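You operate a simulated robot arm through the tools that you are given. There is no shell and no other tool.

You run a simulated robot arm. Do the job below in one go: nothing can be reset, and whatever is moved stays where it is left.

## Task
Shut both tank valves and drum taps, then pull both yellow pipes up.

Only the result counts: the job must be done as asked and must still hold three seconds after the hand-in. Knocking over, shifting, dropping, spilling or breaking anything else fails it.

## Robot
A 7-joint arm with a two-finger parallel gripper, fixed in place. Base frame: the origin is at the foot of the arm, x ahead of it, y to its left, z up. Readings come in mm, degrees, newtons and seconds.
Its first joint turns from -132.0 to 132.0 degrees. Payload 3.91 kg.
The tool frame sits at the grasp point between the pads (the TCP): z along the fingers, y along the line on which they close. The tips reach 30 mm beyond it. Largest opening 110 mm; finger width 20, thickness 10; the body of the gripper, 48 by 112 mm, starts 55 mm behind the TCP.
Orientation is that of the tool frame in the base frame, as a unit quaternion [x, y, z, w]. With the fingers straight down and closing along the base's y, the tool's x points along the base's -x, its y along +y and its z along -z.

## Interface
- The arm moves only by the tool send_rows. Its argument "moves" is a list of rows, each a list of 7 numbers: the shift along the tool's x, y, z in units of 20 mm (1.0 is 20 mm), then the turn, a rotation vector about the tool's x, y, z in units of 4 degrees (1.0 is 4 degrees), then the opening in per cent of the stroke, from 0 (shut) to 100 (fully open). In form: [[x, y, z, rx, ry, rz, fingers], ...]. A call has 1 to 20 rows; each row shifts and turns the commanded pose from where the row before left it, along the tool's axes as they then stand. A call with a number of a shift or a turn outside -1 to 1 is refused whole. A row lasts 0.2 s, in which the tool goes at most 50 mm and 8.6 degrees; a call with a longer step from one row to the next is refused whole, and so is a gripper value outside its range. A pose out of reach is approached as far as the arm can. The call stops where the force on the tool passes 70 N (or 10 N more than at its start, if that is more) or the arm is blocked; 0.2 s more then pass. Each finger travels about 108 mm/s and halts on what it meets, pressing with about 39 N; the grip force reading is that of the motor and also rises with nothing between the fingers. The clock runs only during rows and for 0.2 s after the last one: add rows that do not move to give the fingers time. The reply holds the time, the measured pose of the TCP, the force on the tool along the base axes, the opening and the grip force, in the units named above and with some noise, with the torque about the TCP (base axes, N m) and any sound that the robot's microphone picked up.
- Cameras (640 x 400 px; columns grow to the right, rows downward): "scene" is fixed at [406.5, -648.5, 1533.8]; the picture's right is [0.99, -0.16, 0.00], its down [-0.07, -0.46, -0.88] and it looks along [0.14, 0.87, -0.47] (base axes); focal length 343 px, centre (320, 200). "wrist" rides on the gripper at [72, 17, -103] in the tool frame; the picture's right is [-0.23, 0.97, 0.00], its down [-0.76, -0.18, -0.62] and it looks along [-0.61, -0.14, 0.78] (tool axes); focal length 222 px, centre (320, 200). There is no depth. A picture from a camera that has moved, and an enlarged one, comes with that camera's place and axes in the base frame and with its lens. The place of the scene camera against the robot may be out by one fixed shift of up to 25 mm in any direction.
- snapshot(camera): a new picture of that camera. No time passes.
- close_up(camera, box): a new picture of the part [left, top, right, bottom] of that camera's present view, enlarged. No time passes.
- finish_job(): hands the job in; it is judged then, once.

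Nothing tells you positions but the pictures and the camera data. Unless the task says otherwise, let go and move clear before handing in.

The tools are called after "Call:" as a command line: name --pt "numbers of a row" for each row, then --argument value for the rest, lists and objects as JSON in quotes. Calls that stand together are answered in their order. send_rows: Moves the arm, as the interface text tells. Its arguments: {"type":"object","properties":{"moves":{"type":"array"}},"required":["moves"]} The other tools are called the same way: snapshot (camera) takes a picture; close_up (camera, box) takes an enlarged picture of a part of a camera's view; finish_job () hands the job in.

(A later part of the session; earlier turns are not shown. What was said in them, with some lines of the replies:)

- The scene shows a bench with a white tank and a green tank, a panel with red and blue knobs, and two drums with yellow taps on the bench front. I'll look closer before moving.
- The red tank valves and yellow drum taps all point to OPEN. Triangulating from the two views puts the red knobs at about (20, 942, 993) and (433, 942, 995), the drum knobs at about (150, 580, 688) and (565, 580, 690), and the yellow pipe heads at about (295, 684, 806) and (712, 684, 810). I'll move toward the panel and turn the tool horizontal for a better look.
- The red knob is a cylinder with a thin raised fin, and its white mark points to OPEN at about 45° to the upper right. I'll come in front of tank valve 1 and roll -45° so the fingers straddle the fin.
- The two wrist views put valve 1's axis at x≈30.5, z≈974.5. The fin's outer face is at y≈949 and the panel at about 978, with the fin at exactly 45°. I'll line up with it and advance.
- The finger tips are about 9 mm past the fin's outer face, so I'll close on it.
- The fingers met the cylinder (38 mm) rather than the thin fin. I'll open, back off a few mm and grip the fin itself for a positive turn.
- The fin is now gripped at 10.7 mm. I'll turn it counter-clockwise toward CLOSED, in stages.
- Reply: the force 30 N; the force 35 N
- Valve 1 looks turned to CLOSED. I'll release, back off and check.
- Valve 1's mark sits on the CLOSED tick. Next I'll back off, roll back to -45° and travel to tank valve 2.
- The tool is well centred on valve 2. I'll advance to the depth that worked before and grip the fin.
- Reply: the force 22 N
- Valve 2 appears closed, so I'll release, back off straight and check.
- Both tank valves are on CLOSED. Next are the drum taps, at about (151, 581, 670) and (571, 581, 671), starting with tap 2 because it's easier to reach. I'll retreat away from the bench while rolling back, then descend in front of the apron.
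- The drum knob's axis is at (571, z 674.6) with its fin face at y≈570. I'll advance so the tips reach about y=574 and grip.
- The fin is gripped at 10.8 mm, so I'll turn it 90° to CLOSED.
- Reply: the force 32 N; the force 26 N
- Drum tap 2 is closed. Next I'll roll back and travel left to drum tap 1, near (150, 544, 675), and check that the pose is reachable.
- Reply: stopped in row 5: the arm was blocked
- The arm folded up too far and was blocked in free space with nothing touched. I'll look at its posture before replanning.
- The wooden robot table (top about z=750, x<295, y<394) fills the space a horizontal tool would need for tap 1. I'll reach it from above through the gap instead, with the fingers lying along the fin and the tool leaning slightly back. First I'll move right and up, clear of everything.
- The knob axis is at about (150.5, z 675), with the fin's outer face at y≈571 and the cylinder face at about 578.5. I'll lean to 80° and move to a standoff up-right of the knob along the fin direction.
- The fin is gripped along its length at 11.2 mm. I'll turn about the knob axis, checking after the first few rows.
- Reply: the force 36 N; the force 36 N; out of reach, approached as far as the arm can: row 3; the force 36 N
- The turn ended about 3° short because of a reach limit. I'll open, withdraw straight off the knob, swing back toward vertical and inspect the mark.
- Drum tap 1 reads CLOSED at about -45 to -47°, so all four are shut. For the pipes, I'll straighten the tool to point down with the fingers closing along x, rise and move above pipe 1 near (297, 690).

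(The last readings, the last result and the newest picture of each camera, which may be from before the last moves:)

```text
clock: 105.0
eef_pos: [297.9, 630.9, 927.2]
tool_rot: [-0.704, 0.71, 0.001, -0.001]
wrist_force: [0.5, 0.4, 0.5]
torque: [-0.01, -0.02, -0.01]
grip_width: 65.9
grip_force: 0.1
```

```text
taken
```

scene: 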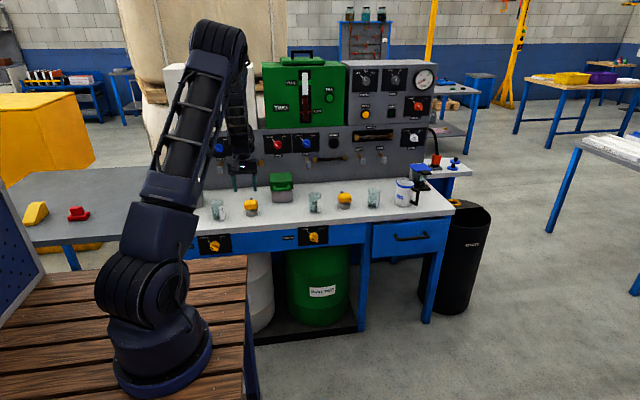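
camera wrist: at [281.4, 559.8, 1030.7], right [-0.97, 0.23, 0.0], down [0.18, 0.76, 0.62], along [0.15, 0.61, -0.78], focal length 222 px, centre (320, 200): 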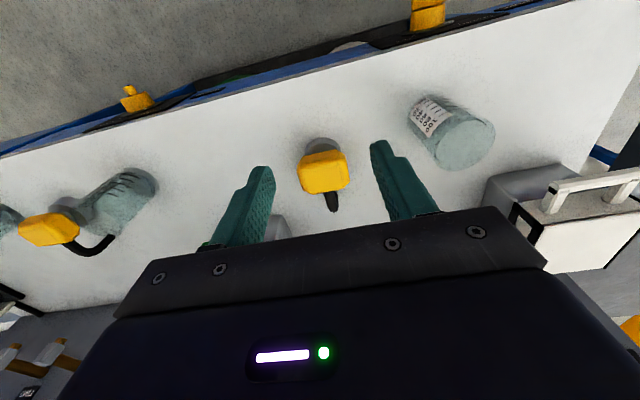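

Call:
close_up --camera "wrist" --box '[272, 120, 368, 220]'

Call:
close_up --camera "wrist" --box '[0, 150, 160, 270]'

Call:
close_up --camera "scene" --box '[200, 180, 280, 230]'

Call:
close_up --camera "scene" --box '[300, 175, 380, 225]'

```text
4.00 times, centred on (320, 170) of wrist
camera zoom: at [281.4, 559.8, 1030.7], right [-0.97, 0.23, 0.0], down [0.18, 0.76, 0.62], along [0.15, 0.61, -0.78], focal length 888 px, centre (320, 320)
```

zoom: 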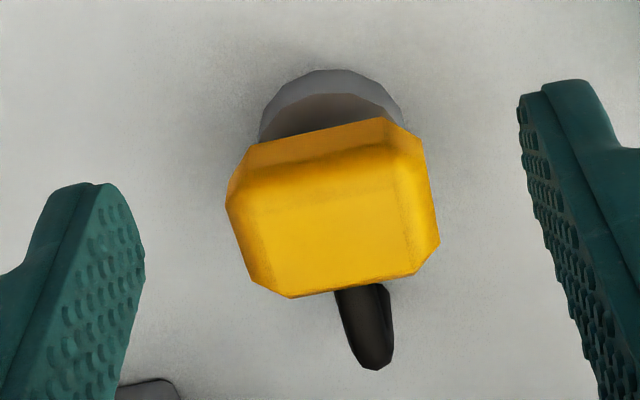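

```text
3.33 times, centred on (80, 210) of wrist
camera zoom: at [281.4, 559.8, 1030.7], right [-0.97, 0.23, 0.0], down [0.18, 0.76, 0.62], along [0.15, 0.61, -0.78], focal length 740 px, centre (1120, 167)
```

zoom: 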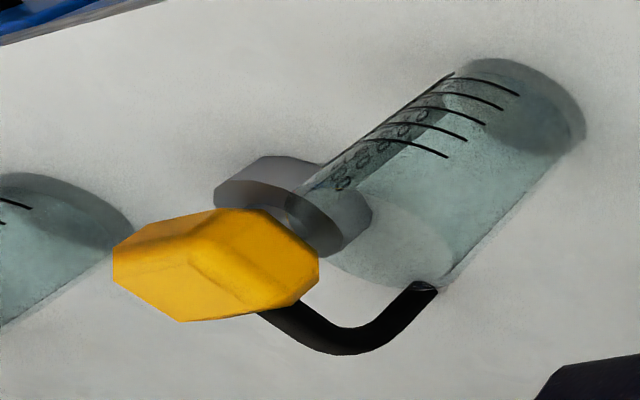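

```text
8.00 times, centred on (240, 205) of scene
camera zoom: at [406.5, -648.5, 1533.8], right [0.99, -0.16, 0.0], down [-0.07, -0.46, -0.88], along [0.14, 0.87, -0.47], focal length 2741 px, centre (960, 160)
```

zoom: 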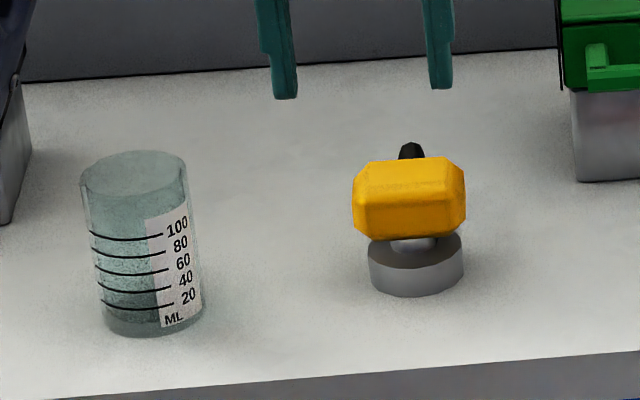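

```text
8.00 times, centred on (340, 200) of scene
camera zoom: at [406.5, -648.5, 1533.8], right [0.99, -0.16, 0.0], down [-0.07, -0.46, -0.88], along [0.14, 0.87, -0.47], focal length 2741 px, centre (160, 200)
```

zoom: 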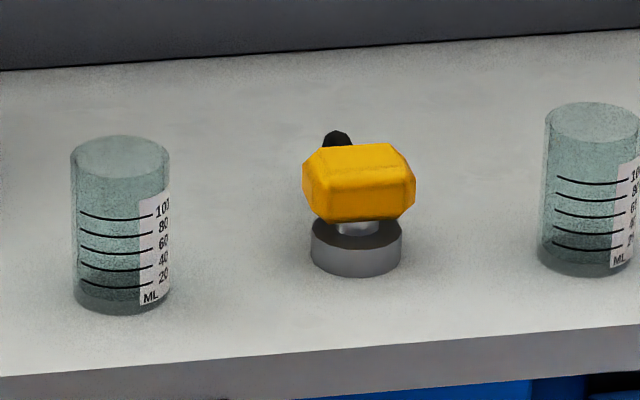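

The heads are bevelled boxes about 60 mm wide on a stem above a grey collar. Pipe 1's head centre is at about (314.6, 704, 786). I'll move over it with the fingers open and check the alignment.

Call:
send_rows --pt "-0.9125 -0.209 0 0 0 0 90" --pt "-0.9125 -0.209 0 0 0 0 90" --pt "-0.9125 -0.209 0 0 0 0 90" --pt "-0.9125 -0.209 0 0 0 0 90" --pt "0 0 1 0 0 0 90" --pt "0 0 1 0 0 0 90" --pt "0 0 1 0 0 0 90" --pt "0 0 0 0 0 0 90"

Call:
snapshot --camera "wrist"

Call:
close_up --camera "scene" --box '[200, 160, 312, 230]'

```text
clock: 106.8
eef_pos: [316.4, 703.5, 868.6]
tool_rot: [-0.704, 0.71, 0.001, -0.001]
wrist_force: [-0.2, 0.1, -0.2]
torque: [0.02, -0.04, -0.03]
grip_width: 98.9
grip_force: 0.1
```

```text
taken
camera wrist: at [300.3, 631.6, 972.4], right [-0.97, 0.24, 0.0], down [0.18, 0.76, 0.62], along [0.15, 0.61, -0.78], focal length 222 px, centre (320, 200)
```

wrist: 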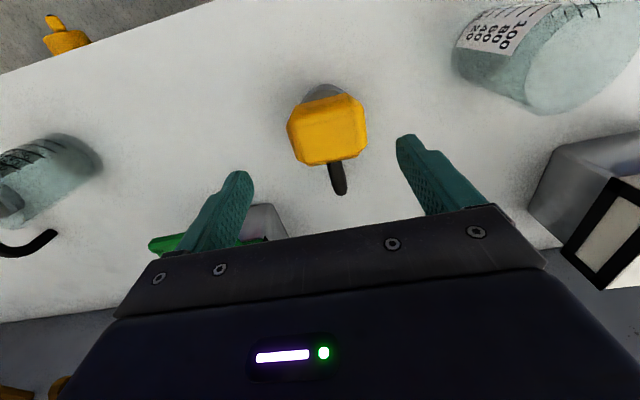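

```text
5.71 times, centred on (256, 195) of scene
camera zoom: at [406.5, -648.5, 1533.8], right [0.99, -0.16, 0.0], down [-0.07, -0.46, -0.88], along [0.14, 0.87, -0.47], focal length 1958 px, centre (686, 229)
```

zoom: 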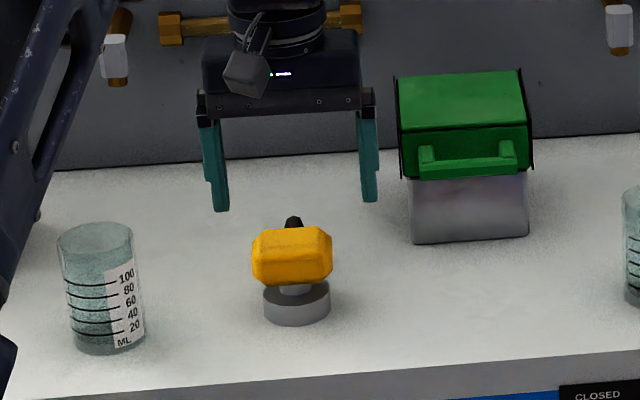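

The head is centred between the fingers, so I'll descend and grip it.

Call:
send_rows --pt "-0.05 0.1 1 0 0 0 90" --pt "0 0 1 0 0 0 90" --pt "0 0 1 0 0 0 90" --pt "0 0 0.65 0 0 0 90" --pt "0 0 0 0 0 0 90" --pt "0 0 0 0 0 0 65" --pt "0 0 0 0 0 0 50" --pt "0 0 0 0 0 0 40" --pt "0 0 0 0 0 0 30" --pt "0 0 0 0 0 0 30"

Call:
snapshot --camera "wrist"

Call:
close_up --camera "scene" --box '[200, 160, 312, 230]'

```text
clock: 109.0
eef_pos: [310.4, 703.3, 795.5]
tool_rot: [-0.706, 0.708, 0.001, -0.001]
wrist_force: [-57.7, -4.6, -6.7]
torque: [0.4, -0.95, 0.99]
grip_width: 60.0
grip_force: 45.1
```

```text
taken
camera wrist: at [293.9, 632.7, 898.9], right [-0.97, 0.23, 0.0], down [0.18, 0.76, 0.62], along [0.14, 0.61, -0.78], focal length 222 px, centre (320, 200)
```

wrist: 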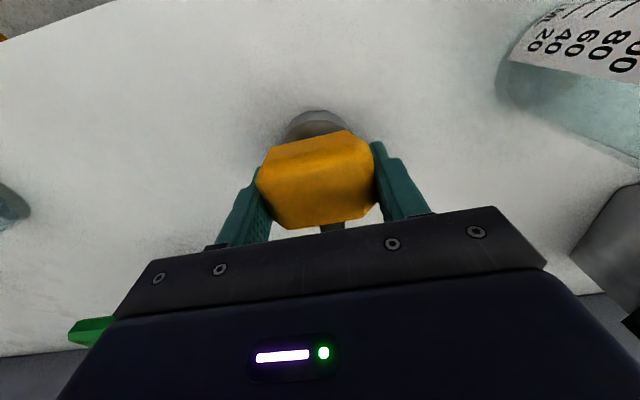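

```text
5.71 times, centred on (256, 195) of scene
camera zoom: at [406.5, -648.5, 1533.8], right [0.99, -0.16, 0.0], down [-0.07, -0.46, -0.88], along [0.14, 0.87, -0.47], focal length 1958 px, centre (686, 229)
```

zoom: 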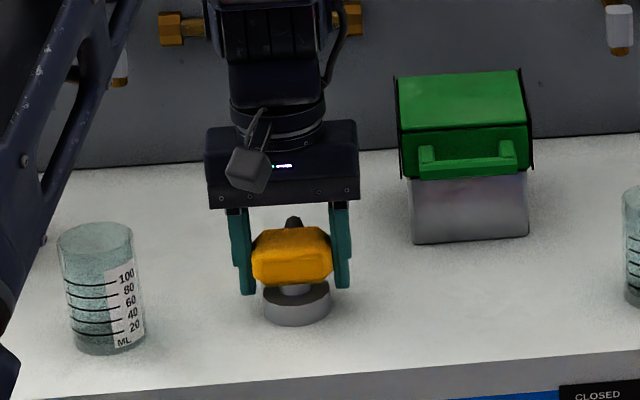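

The head is gripped at 60 mm, but there's a 58 N side load because I'm about 4 mm off in x. I'll relieve that before lifting.

Call:
send_rows --pt "0 0.1 0 0 0 0 30" --pt "0 0.1 0 0 0 0 30" --pt "0 0 0 0 0 0 30"

```text
clock: 109.8
eef_pos: [310.9, 702.9, 796.2]
tool_rot: [-0.705, 0.71, 0.0, -0.002]
wrist_force: [-38.8, -17.9, -3.4]
torque: [-0.75, -0.18, 1.91]
grip_width: 60.0
grip_force: 44.4
```

Call:
send_rows --pt "0.03 0.08 0 0 0 0 30" --pt "0.02 0.07 0 0 0 0 30" --pt "0 0 0 0 0 0 30"

```text
clock: 110.6
eef_pos: [310.3, 703.7, 795.3]
tool_rot: [-0.703, 0.711, 0.001, 0.001]
wrist_force: [-4.3, -4.0, -2.5]
torque: [-0.02, -0.47, 0.99]
grip_width: 60.0
grip_force: 45.2
```

The side load is nearly gone, so I'll lift slowly and watch the force.

Call:
send_rows --pt "0 0 -0.25 0 0 0 20" --pt "0 0 -0.25 0 0 0 20" --pt "0 0 -0.5 0 0 0 20" --pt "0 0 0 0 0 0 20"

Call:
close_up --camera "scene" --box '[200, 160, 312, 230]'

```text
clock: 111.6
eef_pos: [310.8, 704.4, 815.9]
tool_rot: [-0.704, 0.71, 0.0, 0.0]
wrist_force: [18.9, -0.6, -3.9]
torque: [0.45, -0.39, 0.11]
grip_width: 59.8
grip_force: 44.8
```

```text
5.71 times, centred on (256, 195) of scene
camera zoom: at [406.5, -648.5, 1533.8], right [0.99, -0.16, 0.0], down [-0.07, -0.46, -0.88], along [0.14, 0.87, -0.47], focal length 1958 px, centre (686, 229)
```

zoom: 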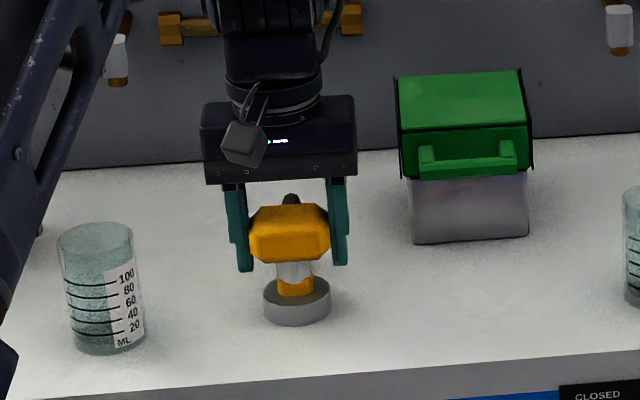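

The pipe is sliding up easily, so I'll keep lifting.

Call:
send_rows --pt "0 -0.04 -0.5 0 0 0 20" --pt "0 0 -0.5 0 0 0 20" --pt "0 0 -0.5 0 0 0 20" --pt "0 0 -0.5 0 0 0 20" --pt "0 0 0 0 0 0 20"

Call:
close_up --camera "scene" --box '[200, 140, 312, 230]'

```text
clock: 112.8
eef_pos: [309.7, 704.3, 856.5]
tool_rot: [-0.704, 0.71, 0.001, 0.0]
wrist_force: [34.6, 26.0, 8.2]
torque: [-0.15, -0.69, 1.37]
grip_width: 60.1
grip_force: 45.2
```

```text
4.44 times, centred on (256, 185) of scene
camera zoom: at [406.5, -648.5, 1533.8], right [0.99, -0.16, 0.0], down [-0.07, -0.46, -0.88], along [0.14, 0.87, -0.47], focal length 1523 px, centre (604, 267)
```

zoom: 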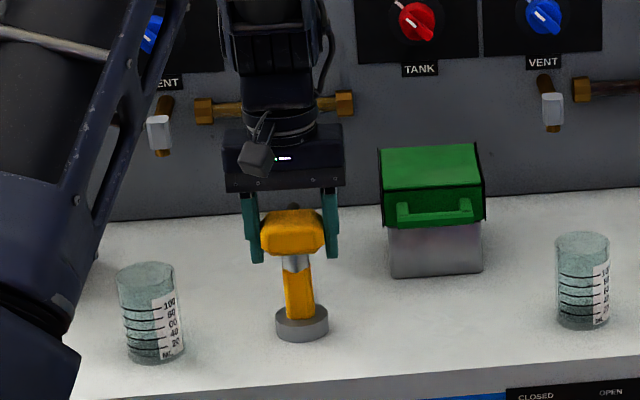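

Call:
send_rows --pt "-0.05 -0.08 -0.5 0 0 0 20" --pt "0 0 -0.5 0 0 0 20" --pt "0 0 -0.5 0 0 0 20" --pt "0 0 -0.5 0 0 0 20" --pt "0 0 0 0 0 0 20"

Call:
snapshot --camera "scene"

```text
clock: 114.0
eef_pos: [311.2, 704.6, 895.2]
tool_rot: [-0.705, 0.71, -0.001, -0.003]
wrist_force: [3.2, -17.6, -36.7]
torque: [-0.25, -0.78, 0.86]
grip_width: 60.1
grip_force: 45.3
```

```text
taken
```

scene: 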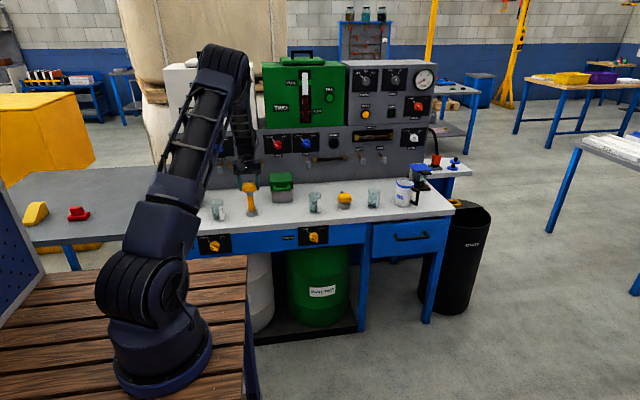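

Call:
close_up --camera "scene" --box '[200, 130, 312, 220]'

Call:
snapshot --camera "wrist"

```text
4.44 times, centred on (256, 175) of scene
camera zoom: at [406.5, -648.5, 1533.8], right [0.99, -0.16, 0.0], down [-0.07, -0.46, -0.88], along [0.14, 0.87, -0.47], focal length 1523 px, centre (604, 311)
```

zoom: 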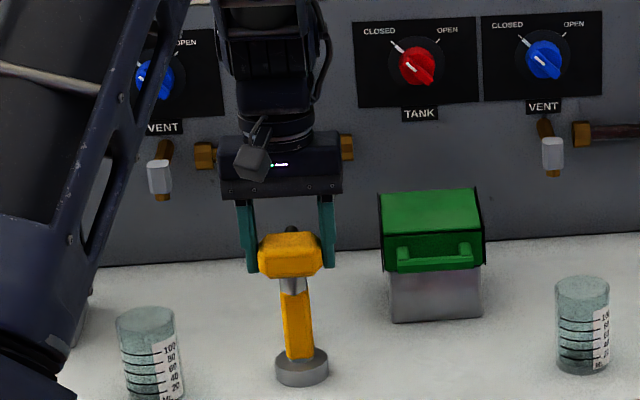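

```text
taken
camera wrist: at [293.6, 632.9, 998.5], right [-0.97, 0.23, 0.0], down [0.19, 0.76, 0.62], along [0.14, 0.6, -0.79], focal length 222 px, centre (320, 200)
```

wrist: 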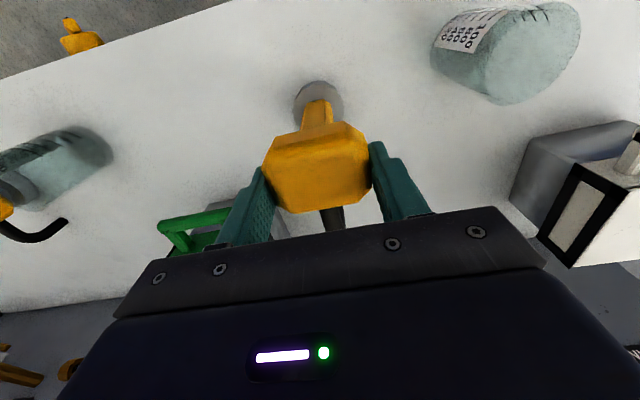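

The pull now meets resistance (-37 N) and the head has slipped about 18 mm in the grip, so the pipe may be at its upper stop after about 80 mm. I'll open the fingers and see whether it stays up.

Call:
send_rows --pt "0 0 0 0 0 0 65" --pt "0 0 0 0 0 0 75" --pt "0 0 0 0 0 0 80" --pt "0 0 0 0 0 0 80" --pt "0 0 0 0 0 0 80" --pt "0 0 0 0 0 0 80"

Call:
close_up --camera "scene" --box '[200, 130, 312, 220]'

Call:
snapshot --camera "wrist"

```text
clock: 115.4
eef_pos: [310.9, 706.2, 897.2]
tool_rot: [-0.705, 0.71, 0.001, -0.001]
wrist_force: [1.1, 0.1, 0.6]
torque: [0.0, -0.03, 0.02]
grip_width: 88.0
grip_force: 0.1
```

```text
4.44 times, centred on (256, 175) of scene
camera zoom: at [406.5, -648.5, 1533.8], right [0.99, -0.16, 0.0], down [-0.07, -0.46, -0.88], along [0.14, 0.87, -0.47], focal length 1523 px, centre (604, 311)
```

zoom: 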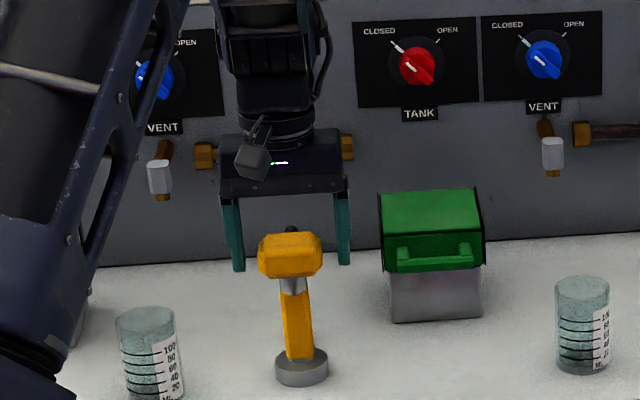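

```text
taken
camera wrist: at [294.1, 633.5, 999.8], right [-0.97, 0.24, 0.0], down [0.18, 0.76, 0.62], along [0.15, 0.61, -0.78], focal length 222 px, centre (320, 200)
```

wrist: 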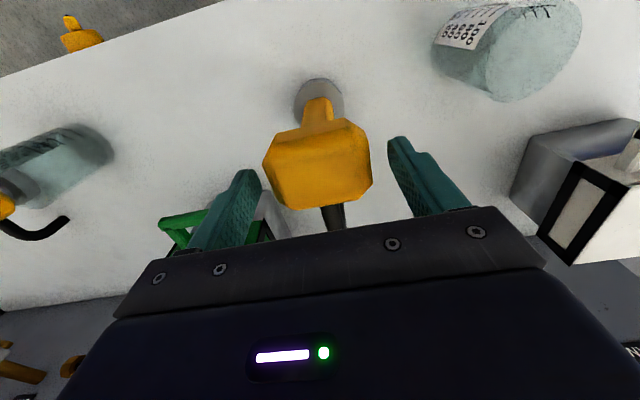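

The pipe holds its height without me. To be sure it's at the top of its travel, I'll grip it lower and pull once more.

Call:
send_rows --pt "0 0 1 0 0 0 80" --pt "0 0 0.1 0 0 0 80" --pt "0 0 0 0 0 0 60" --pt "0 0 0 0 0 0 50" --pt "0 0 0 0 0 0 30" --pt "0 0 0 0 0 0 20" --pt "0 0 0 0 0 0 20"

Call:
send_rows --pt "0 0 -0.25 0 0 0 20" --pt "0 0 -0.25 0 0 0 20" --pt "0 0 0 0 0 0 20"

Call:
close_up --camera "scene" --box '[200, 130, 312, 220]'

```text
clock: 117.0
eef_pos: [311.5, 705.6, 873.3]
tool_rot: [-0.705, 0.709, 0.0, 0.0]
wrist_force: [-7.1, -2.5, -5.9]
torque: [0.6, -0.33, 0.85]
grip_width: 60.1
grip_force: 45.3
```

```text
clock: 117.8
eef_pos: [310.3, 705.0, 882.4]
tool_rot: [-0.705, 0.709, 0.0, -0.001]
wrist_force: [-9.6, -10.7, -39.2]
torque: [-0.07, -1.29, 0.95]
grip_width: 60.0
grip_force: 44.2
```

```text
4.44 times, centred on (256, 175) of scene
camera zoom: at [406.5, -648.5, 1533.8], right [0.99, -0.16, 0.0], down [-0.07, -0.46, -0.88], along [0.14, 0.87, -0.47], focal length 1523 px, centre (604, 311)
```

zoom: 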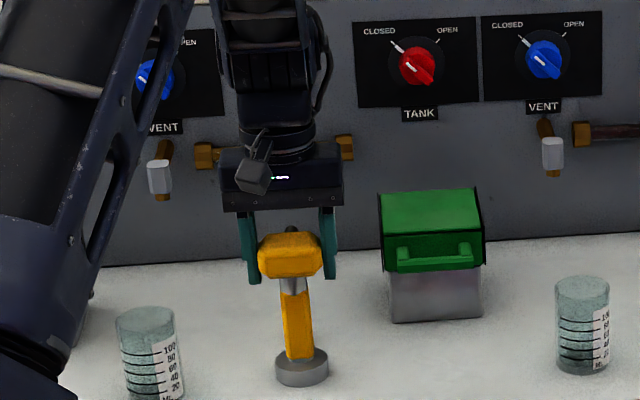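

The head did not move on the second pull, so pipe 1 is at its upper stop. I'll release, rise clear and travel to pipe 2, expected near (731, 705, 787).

Call:
send_rows --pt "0 0 0.2 0 0 0 40" --pt "0 0 0 0 0 0 60" --pt "0 0 0 0 0 0 75" --pt "0 0 0 0 0 0 80" --pt "0 0 -1 0 0 0 80" --pt "0 0 -1 0 0 0 80" --pt "0 0 -1 0 0 0 80" --pt "0 0 -1 0 0 0 80" --pt "0 0 -1 0 0 0 80" --pt "0 0 0 0 0 0 80"

Call:
send_rows --pt "0.3 -1 0 0 0 0 85" --pt "0.3 -1 0 0 0 0 85" --pt "0.3 -1 0 0 0 0 85" --pt "0.3 -1 0 0 0 0 85" --pt "0.3 -1 0 0 0 0 85" --pt "0 -1 0 0 0 0 85" --pt "0 -1 0 0 0 0 85" --pt "0 -1 0 0 0 0 85" --pt "0 -1 0 0 0 0 85" --pt "0 -1 0 0 0 0 85" --pt "0 -1 0 0 0 0 85" --pt "0 -1 0 0 0 0 85" --pt "0 -1 0 0 0 0 85" --pt "0 -1 0 0 0 0 85" --pt "0 -1 0 0 0 0 85" --pt "0 -1 0 0 0 0 85" --pt "0 -1 0 0 0 0 85" --pt "0 -1 0 0 0 0 85" --pt "0 -1 0 0 0 0 85" --pt "0 0 0 0 0 0 85"

Call:
snapshot --camera "wrist"

Call:
snapshot --camera "scene"

```text
clock: 120.0
eef_pos: [312.8, 703.7, 981.4]
tool_rot: [-0.704, 0.71, 0.002, 0.0]
wrist_force: [1.0, 0.6, 0.3]
torque: [-0.03, 0.04, 0.0]
grip_width: 88.0
grip_force: 0.1
```

```text
clock: 124.2
eef_pos: [688.9, 671.3, 979.3]
tool_rot: [-0.704, 0.711, 0.001, 0.0]
wrist_force: [-0.6, 0.6, 0.7]
torque: [-0.01, 0.02, -0.06]
grip_width: 93.5
grip_force: 0.2
```

```text
taken
camera wrist: at [672.2, 599.9, 1082.8], right [-0.97, 0.24, 0.0], down [0.18, 0.76, 0.62], along [0.15, 0.61, -0.78], focal length 222 px, centre (320, 200)
```

wrist: 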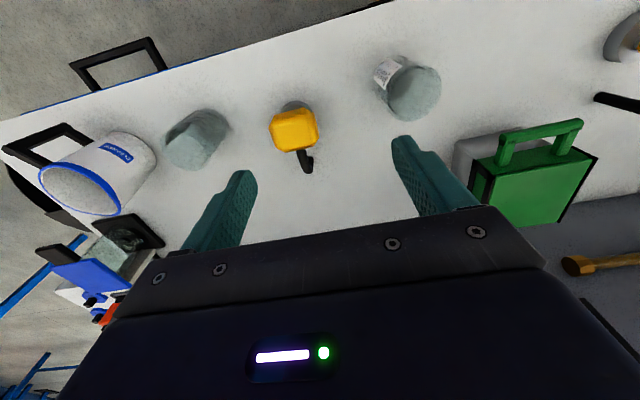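

```text
taken
```

scene: 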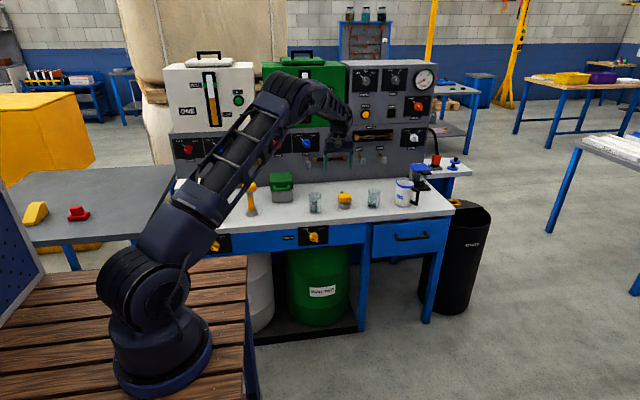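

Call:
send_rows --pt "-0.55 -0.7 0 0 0 0 90" --pt "-0.55 -0.7 0 0 0 0 90" --pt "-0.55 -0.7 0 0 0 0 90" --pt "0 0 1 0 0 0 90" --pt "0 0 1 0 0 0 90" --pt "0 0 1 0 0 0 90" --pt "0 0 1 0 0 0 90" --pt "0 0 1 0 0 0 90" --pt "0 0 0.5 0 0 0 90" --pt "0 0 0 0 0 0 90"

Call:
snapshot --camera "wrist"

Call:
close_up --camera "scene" --box '[290, 145, 402, 215]'

```text
clock: 126.4
eef_pos: [734.2, 705.1, 869.7]
tool_rot: [-0.704, 0.71, 0.001, 0.0]
wrist_force: [0.3, -0.9, 0.1]
torque: [-0.02, 0.02, -0.02]
grip_width: 98.9
grip_force: 0.0
```

```text
taken
camera wrist: at [716.3, 633.2, 972.5], right [-0.97, 0.24, 0.0], down [0.18, 0.76, 0.62], along [0.15, 0.61, -0.78], focal length 222 px, centre (320, 200)
```

wrist: 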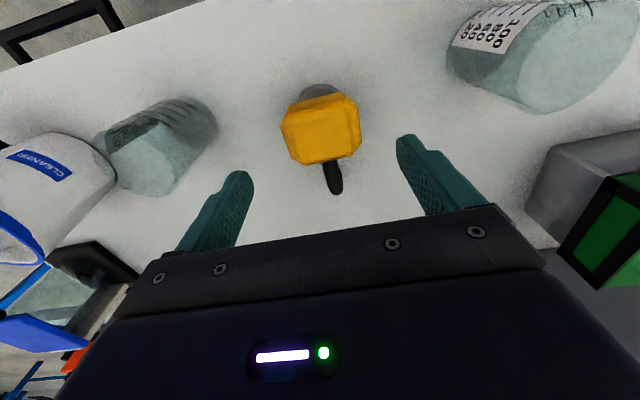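

```text
5.71 times, centred on (346, 180) of scene
camera zoom: at [406.5, -648.5, 1533.8], right [0.99, -0.16, 0.0], down [-0.07, -0.46, -0.88], along [0.14, 0.87, -0.47], focal length 1958 px, centre (171, 314)
```

zoom: 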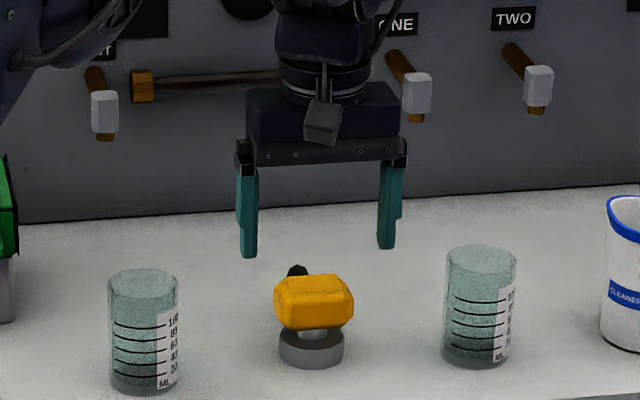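

Call:
send_rows --pt "0 0 1 0 0 0 90" --pt "0 0 1 0 0 0 90" --pt "0 0 1 0 0 0 90" --pt "0 0 0.85 0 0 0 90" --pt "0 0 0 0 0 0 75" --pt "0 0 0 0 0 0 65" --pt "0 0 0 0 0 0 57" --pt "0 0 0 0 0 0 50" --pt "0 0 0 0 0 0 30" --pt "0 0 0 0 0 0 20"

Call:
close_up --camera "scene" --box '[290, 145, 402, 215]'

```text
clock: 128.6
eef_pos: [730.9, 705.9, 791.3]
tool_rot: [-0.705, 0.709, 0.001, -0.001]
wrist_force: [-37.1, -9.8, -0.9]
torque: [-0.26, -0.72, 1.38]
grip_width: 60.2
grip_force: 45.3
```

```text
5.71 times, centred on (346, 180) of scene
camera zoom: at [406.5, -648.5, 1533.8], right [0.99, -0.16, 0.0], down [-0.07, -0.46, -0.88], along [0.14, 0.87, -0.47], focal length 1958 px, centre (171, 314)
```

zoom: 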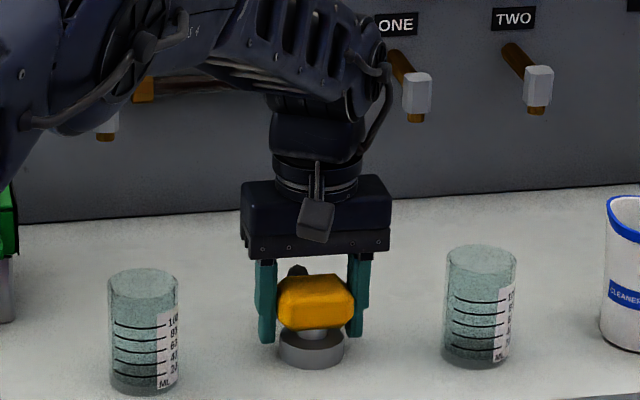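

Call:
send_rows --pt "0 0.1 0 0 0 0 20" --pt "0.02 0.06 0 0 0 0 20" --pt "0 0 0 0 0 0 20"

Call:
send_rows --pt "0 0 -0.25 0 0 0 20" --pt "0 0 -0.25 0 0 0 20" --pt "0 0 -0.5 0 0 0 20" --pt "0 0 -0.5 0 0 0 20" --pt "0 0 0 0 0 0 20"

Call:
close_up --camera "scene" --box '[290, 145, 402, 215]'

```text
clock: 129.4
eef_pos: [730.7, 705.6, 792.5]
tool_rot: [-0.704, 0.71, 0.001, 0.001]
wrist_force: [-5.8, 18.0, -5.5]
torque: [0.16, -0.37, 0.75]
grip_width: 60.1
grip_force: 44.8
```

```text
clock: 130.6
eef_pos: [730.1, 705.6, 821.1]
tool_rot: [-0.704, 0.71, 0.0, -0.001]
wrist_force: [8.8, 19.1, -3.2]
torque: [-0.89, -0.58, 1.12]
grip_width: 60.2
grip_force: 45.1
```

```text
5.71 times, centred on (346, 180) of scene
camera zoom: at [406.5, -648.5, 1533.8], right [0.99, -0.16, 0.0], down [-0.07, -0.46, -0.88], along [0.14, 0.87, -0.47], focal length 1958 px, centre (171, 314)
```

zoom: 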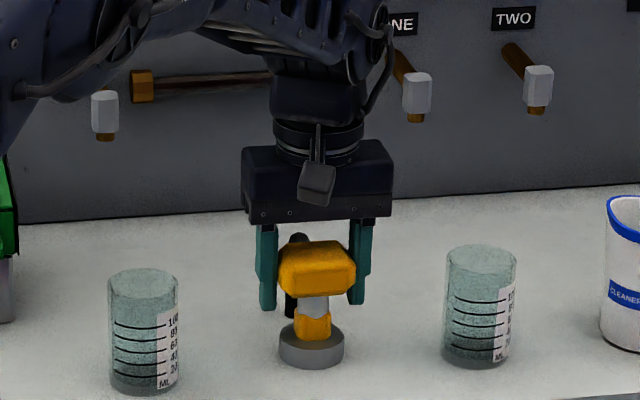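

Pipe 2 is rising with no slip, so I'll continue to its upper stop.

Call:
send_rows --pt "-0.04 0 -0.5 0 0 0 20" --pt "0 0 -0.5 0 0 0 20" --pt "0 0 -0.5 0 0 0 20" --pt "0 0 -0.5 0 0 0 20" --pt "0 0 0 0 0 0 20"

Call:
send_rows --pt "0 0 -0.5 0 0 0 20" --pt "0 0 -0.5 0 0 0 20" --pt "0 0 0 0 0 0 20"

Call:
close_up --camera "scene" --box '[290, 125, 402, 215]'

```text
clock: 131.8
eef_pos: [729.9, 705.3, 863.1]
tool_rot: [-0.704, 0.711, 0.001, 0.0]
wrist_force: [2.0, -10.3, 2.8]
torque: [-0.79, 0.5, 0.97]
grip_width: 59.8
grip_force: 44.8
```

```text
clock: 132.6
eef_pos: [729.8, 705.6, 879.4]
tool_rot: [-0.704, 0.71, 0.001, -0.003]
wrist_force: [10.5, -3.8, -40.3]
torque: [0.03, -0.91, 0.87]
grip_width: 60.2
grip_force: 44.9
```

```text
4.44 times, centred on (346, 170) of scene
camera zoom: at [406.5, -648.5, 1533.8], right [0.99, -0.16, 0.0], down [-0.07, -0.46, -0.88], along [0.14, 0.87, -0.47], focal length 1523 px, centre (204, 333)
```

zoom: 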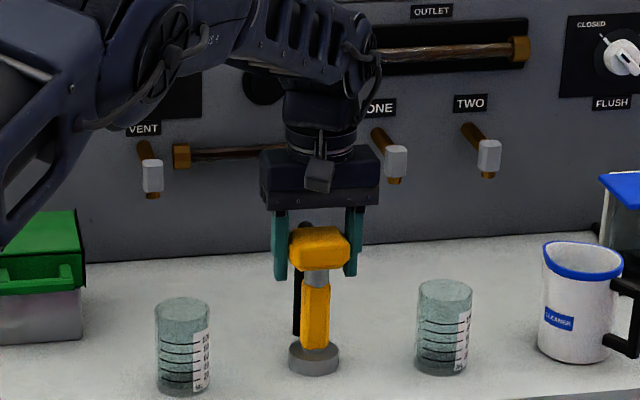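

The upper stop is reached at -40 N. I'll open, rise straight up and check.

Call:
send_rows --pt "0 0 0 0 0 0 40" --pt "0 0 0 0 0 0 60" --pt "0 0 0 0 0 0 75" --pt "0 0 0 0 0 0 80" --pt "0 0 -1 0 0 0 80" --pt "0 0 -1 0 0 0 80" --pt "0 0 -1 0 0 0 80" --pt "0 0 -1 0 0 0 80" --pt "0 0 -1 0 0 0 80" --pt "0 0 -1 0 0 0 80" --pt "0 0 0 0 0 0 80"

Call:
send_rows --pt "1 0 0 0 0 0 80" --pt "1 0 0 0 0 0 80" --pt "1 0 0 0 0 0 80" --pt "1 0 0 0 0 0 80" --pt "1 0 0 0 0 0 80" --pt "1 0 0 0 0 0 80" --pt "1 0 0 0 0 0 80" --pt "1 0 0 0 0 0 80" --pt "1 0 0 0 0 0 80" --pt "1 0 0 0 0 0 80" --pt "0 0 0 0 0 0 80"

Call:
snapshot --camera "scene"

Call:
close_up --camera "scene" --box '[160, 160, 320, 260]'

Call:
close_up --camera "scene" --box '[280, 160, 440, 260]'

Call:
close_up --camera "scene" --box '[160, 110, 320, 210]'

Call:
snapshot --camera "wrist"

```text
clock: 135.0
eef_pos: [729.8, 705.2, 1003.8]
tool_rot: [-0.704, 0.71, 0.001, -0.001]
wrist_force: [-0.3, 0.5, -0.5]
torque: [0.01, -0.02, -0.02]
grip_width: 88.1
grip_force: 0.1
```

```text
clock: 137.4
eef_pos: [727.1, 505.2, 1001.7]
tool_rot: [-0.705, 0.71, 0.001, 0.0]
wrist_force: [0.3, 0.9, 0.3]
torque: [-0.01, 0.01, -0.02]
grip_width: 87.8
grip_force: 0.0
```

```text
taken
```

scene: 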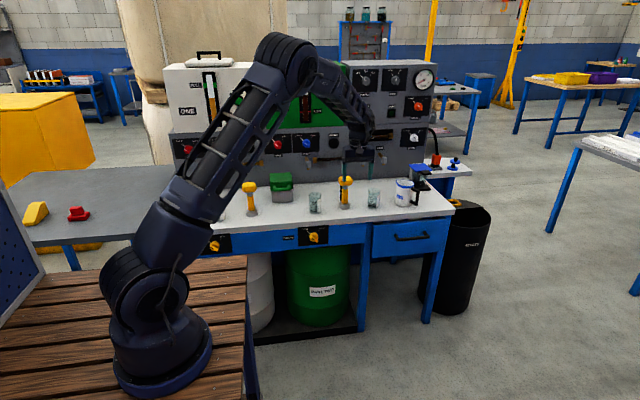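

```text
4.00 times, centred on (240, 210) of scene
camera zoom: at [406.5, -648.5, 1533.8], right [0.99, -0.16, 0.0], down [-0.07, -0.46, -0.88], along [0.14, 0.87, -0.47], focal length 1370 px, centre (640, 160)
```

zoom: 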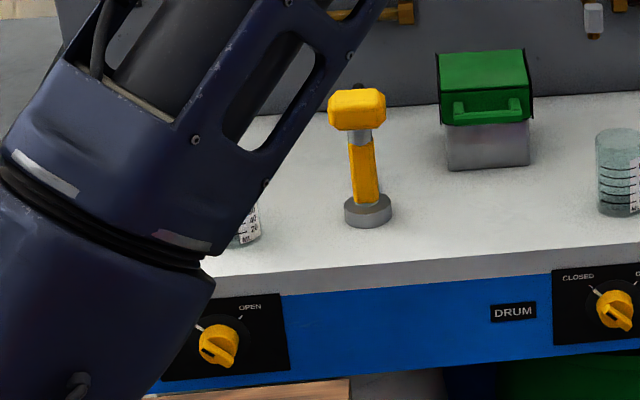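

```text
4.00 times, centred on (360, 210) of scene
camera zoom: at [406.5, -648.5, 1533.8], right [0.99, -0.16, 0.0], down [-0.07, -0.46, -0.88], along [0.14, 0.87, -0.47], focal length 1370 px, centre (160, 160)
```

zoom: 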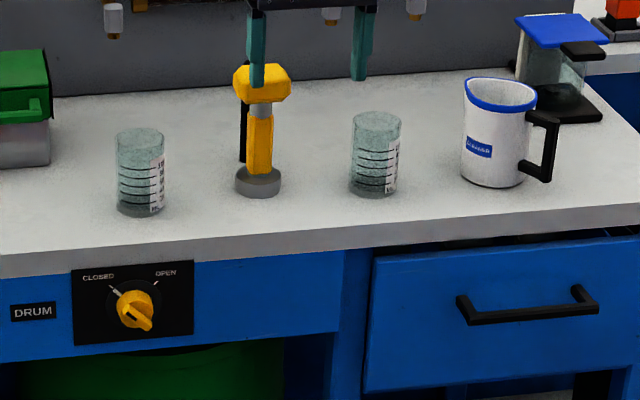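

```text
4.00 times, centred on (240, 160) of scene
camera zoom: at [406.5, -648.5, 1533.8], right [0.99, -0.16, 0.0], down [-0.07, -0.46, -0.88], along [0.14, 0.87, -0.47], focal length 1370 px, centre (640, 360)
```

zoom: 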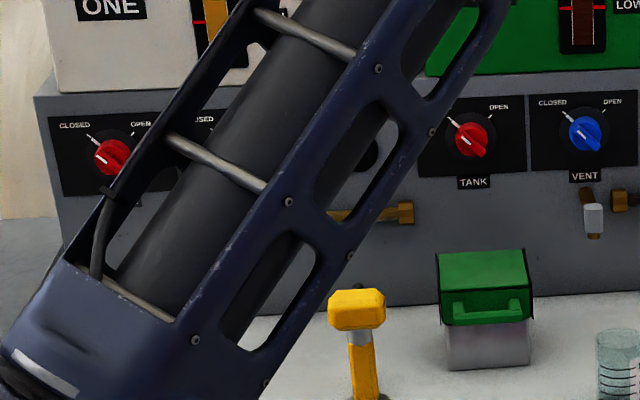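

```text
taken
camera wrist: at [710.5, 433.8, 1104.1], right [-0.97, 0.24, 0.0], down [0.18, 0.76, 0.62], along [0.15, 0.61, -0.78], focal length 222 px, centre (320, 200)
```

wrist: 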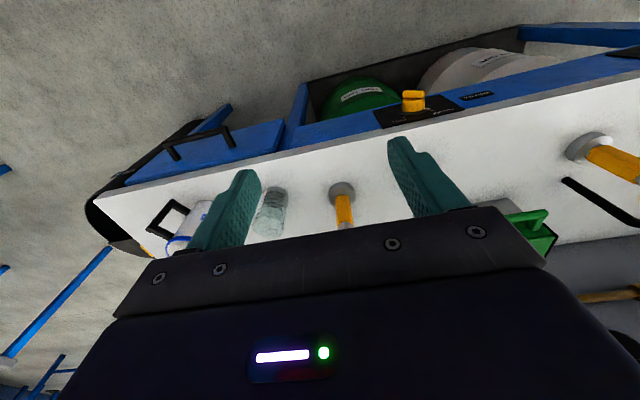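

Both red tank valves and both yellow drum taps read CLOSED. Both yellow pipes are standing up at their stops, nothing else looks moved, and the arm is clear. I'm handing the job in.

Call:
finish_job

```text
The job is handed in.
```

I shut both tank valves and both drum taps, pulled both yellow pipes up, and handed the job in. I don't have the judging result.

- **Tank valves:** both red knobs were turned from OPEN, and their marks line up with the CLOSED ticks.
- **Drum taps:** both are at CLOSED. Tap 2 lines up with its tick. Tap 1 looks about 2° past its tick, because the arm hit a reach limit near the end of the turn and I left it there.
- **Pipes:** each rose about 80 mm to its upper stop. A second pull on pipe 1 did not move it further. Both stayed up after I let go.

I saw nothing knocked over or shifted in the last pictures, though the arm mostly hid the glass at the left end of the bench. The gripper is open and clear of the bench.
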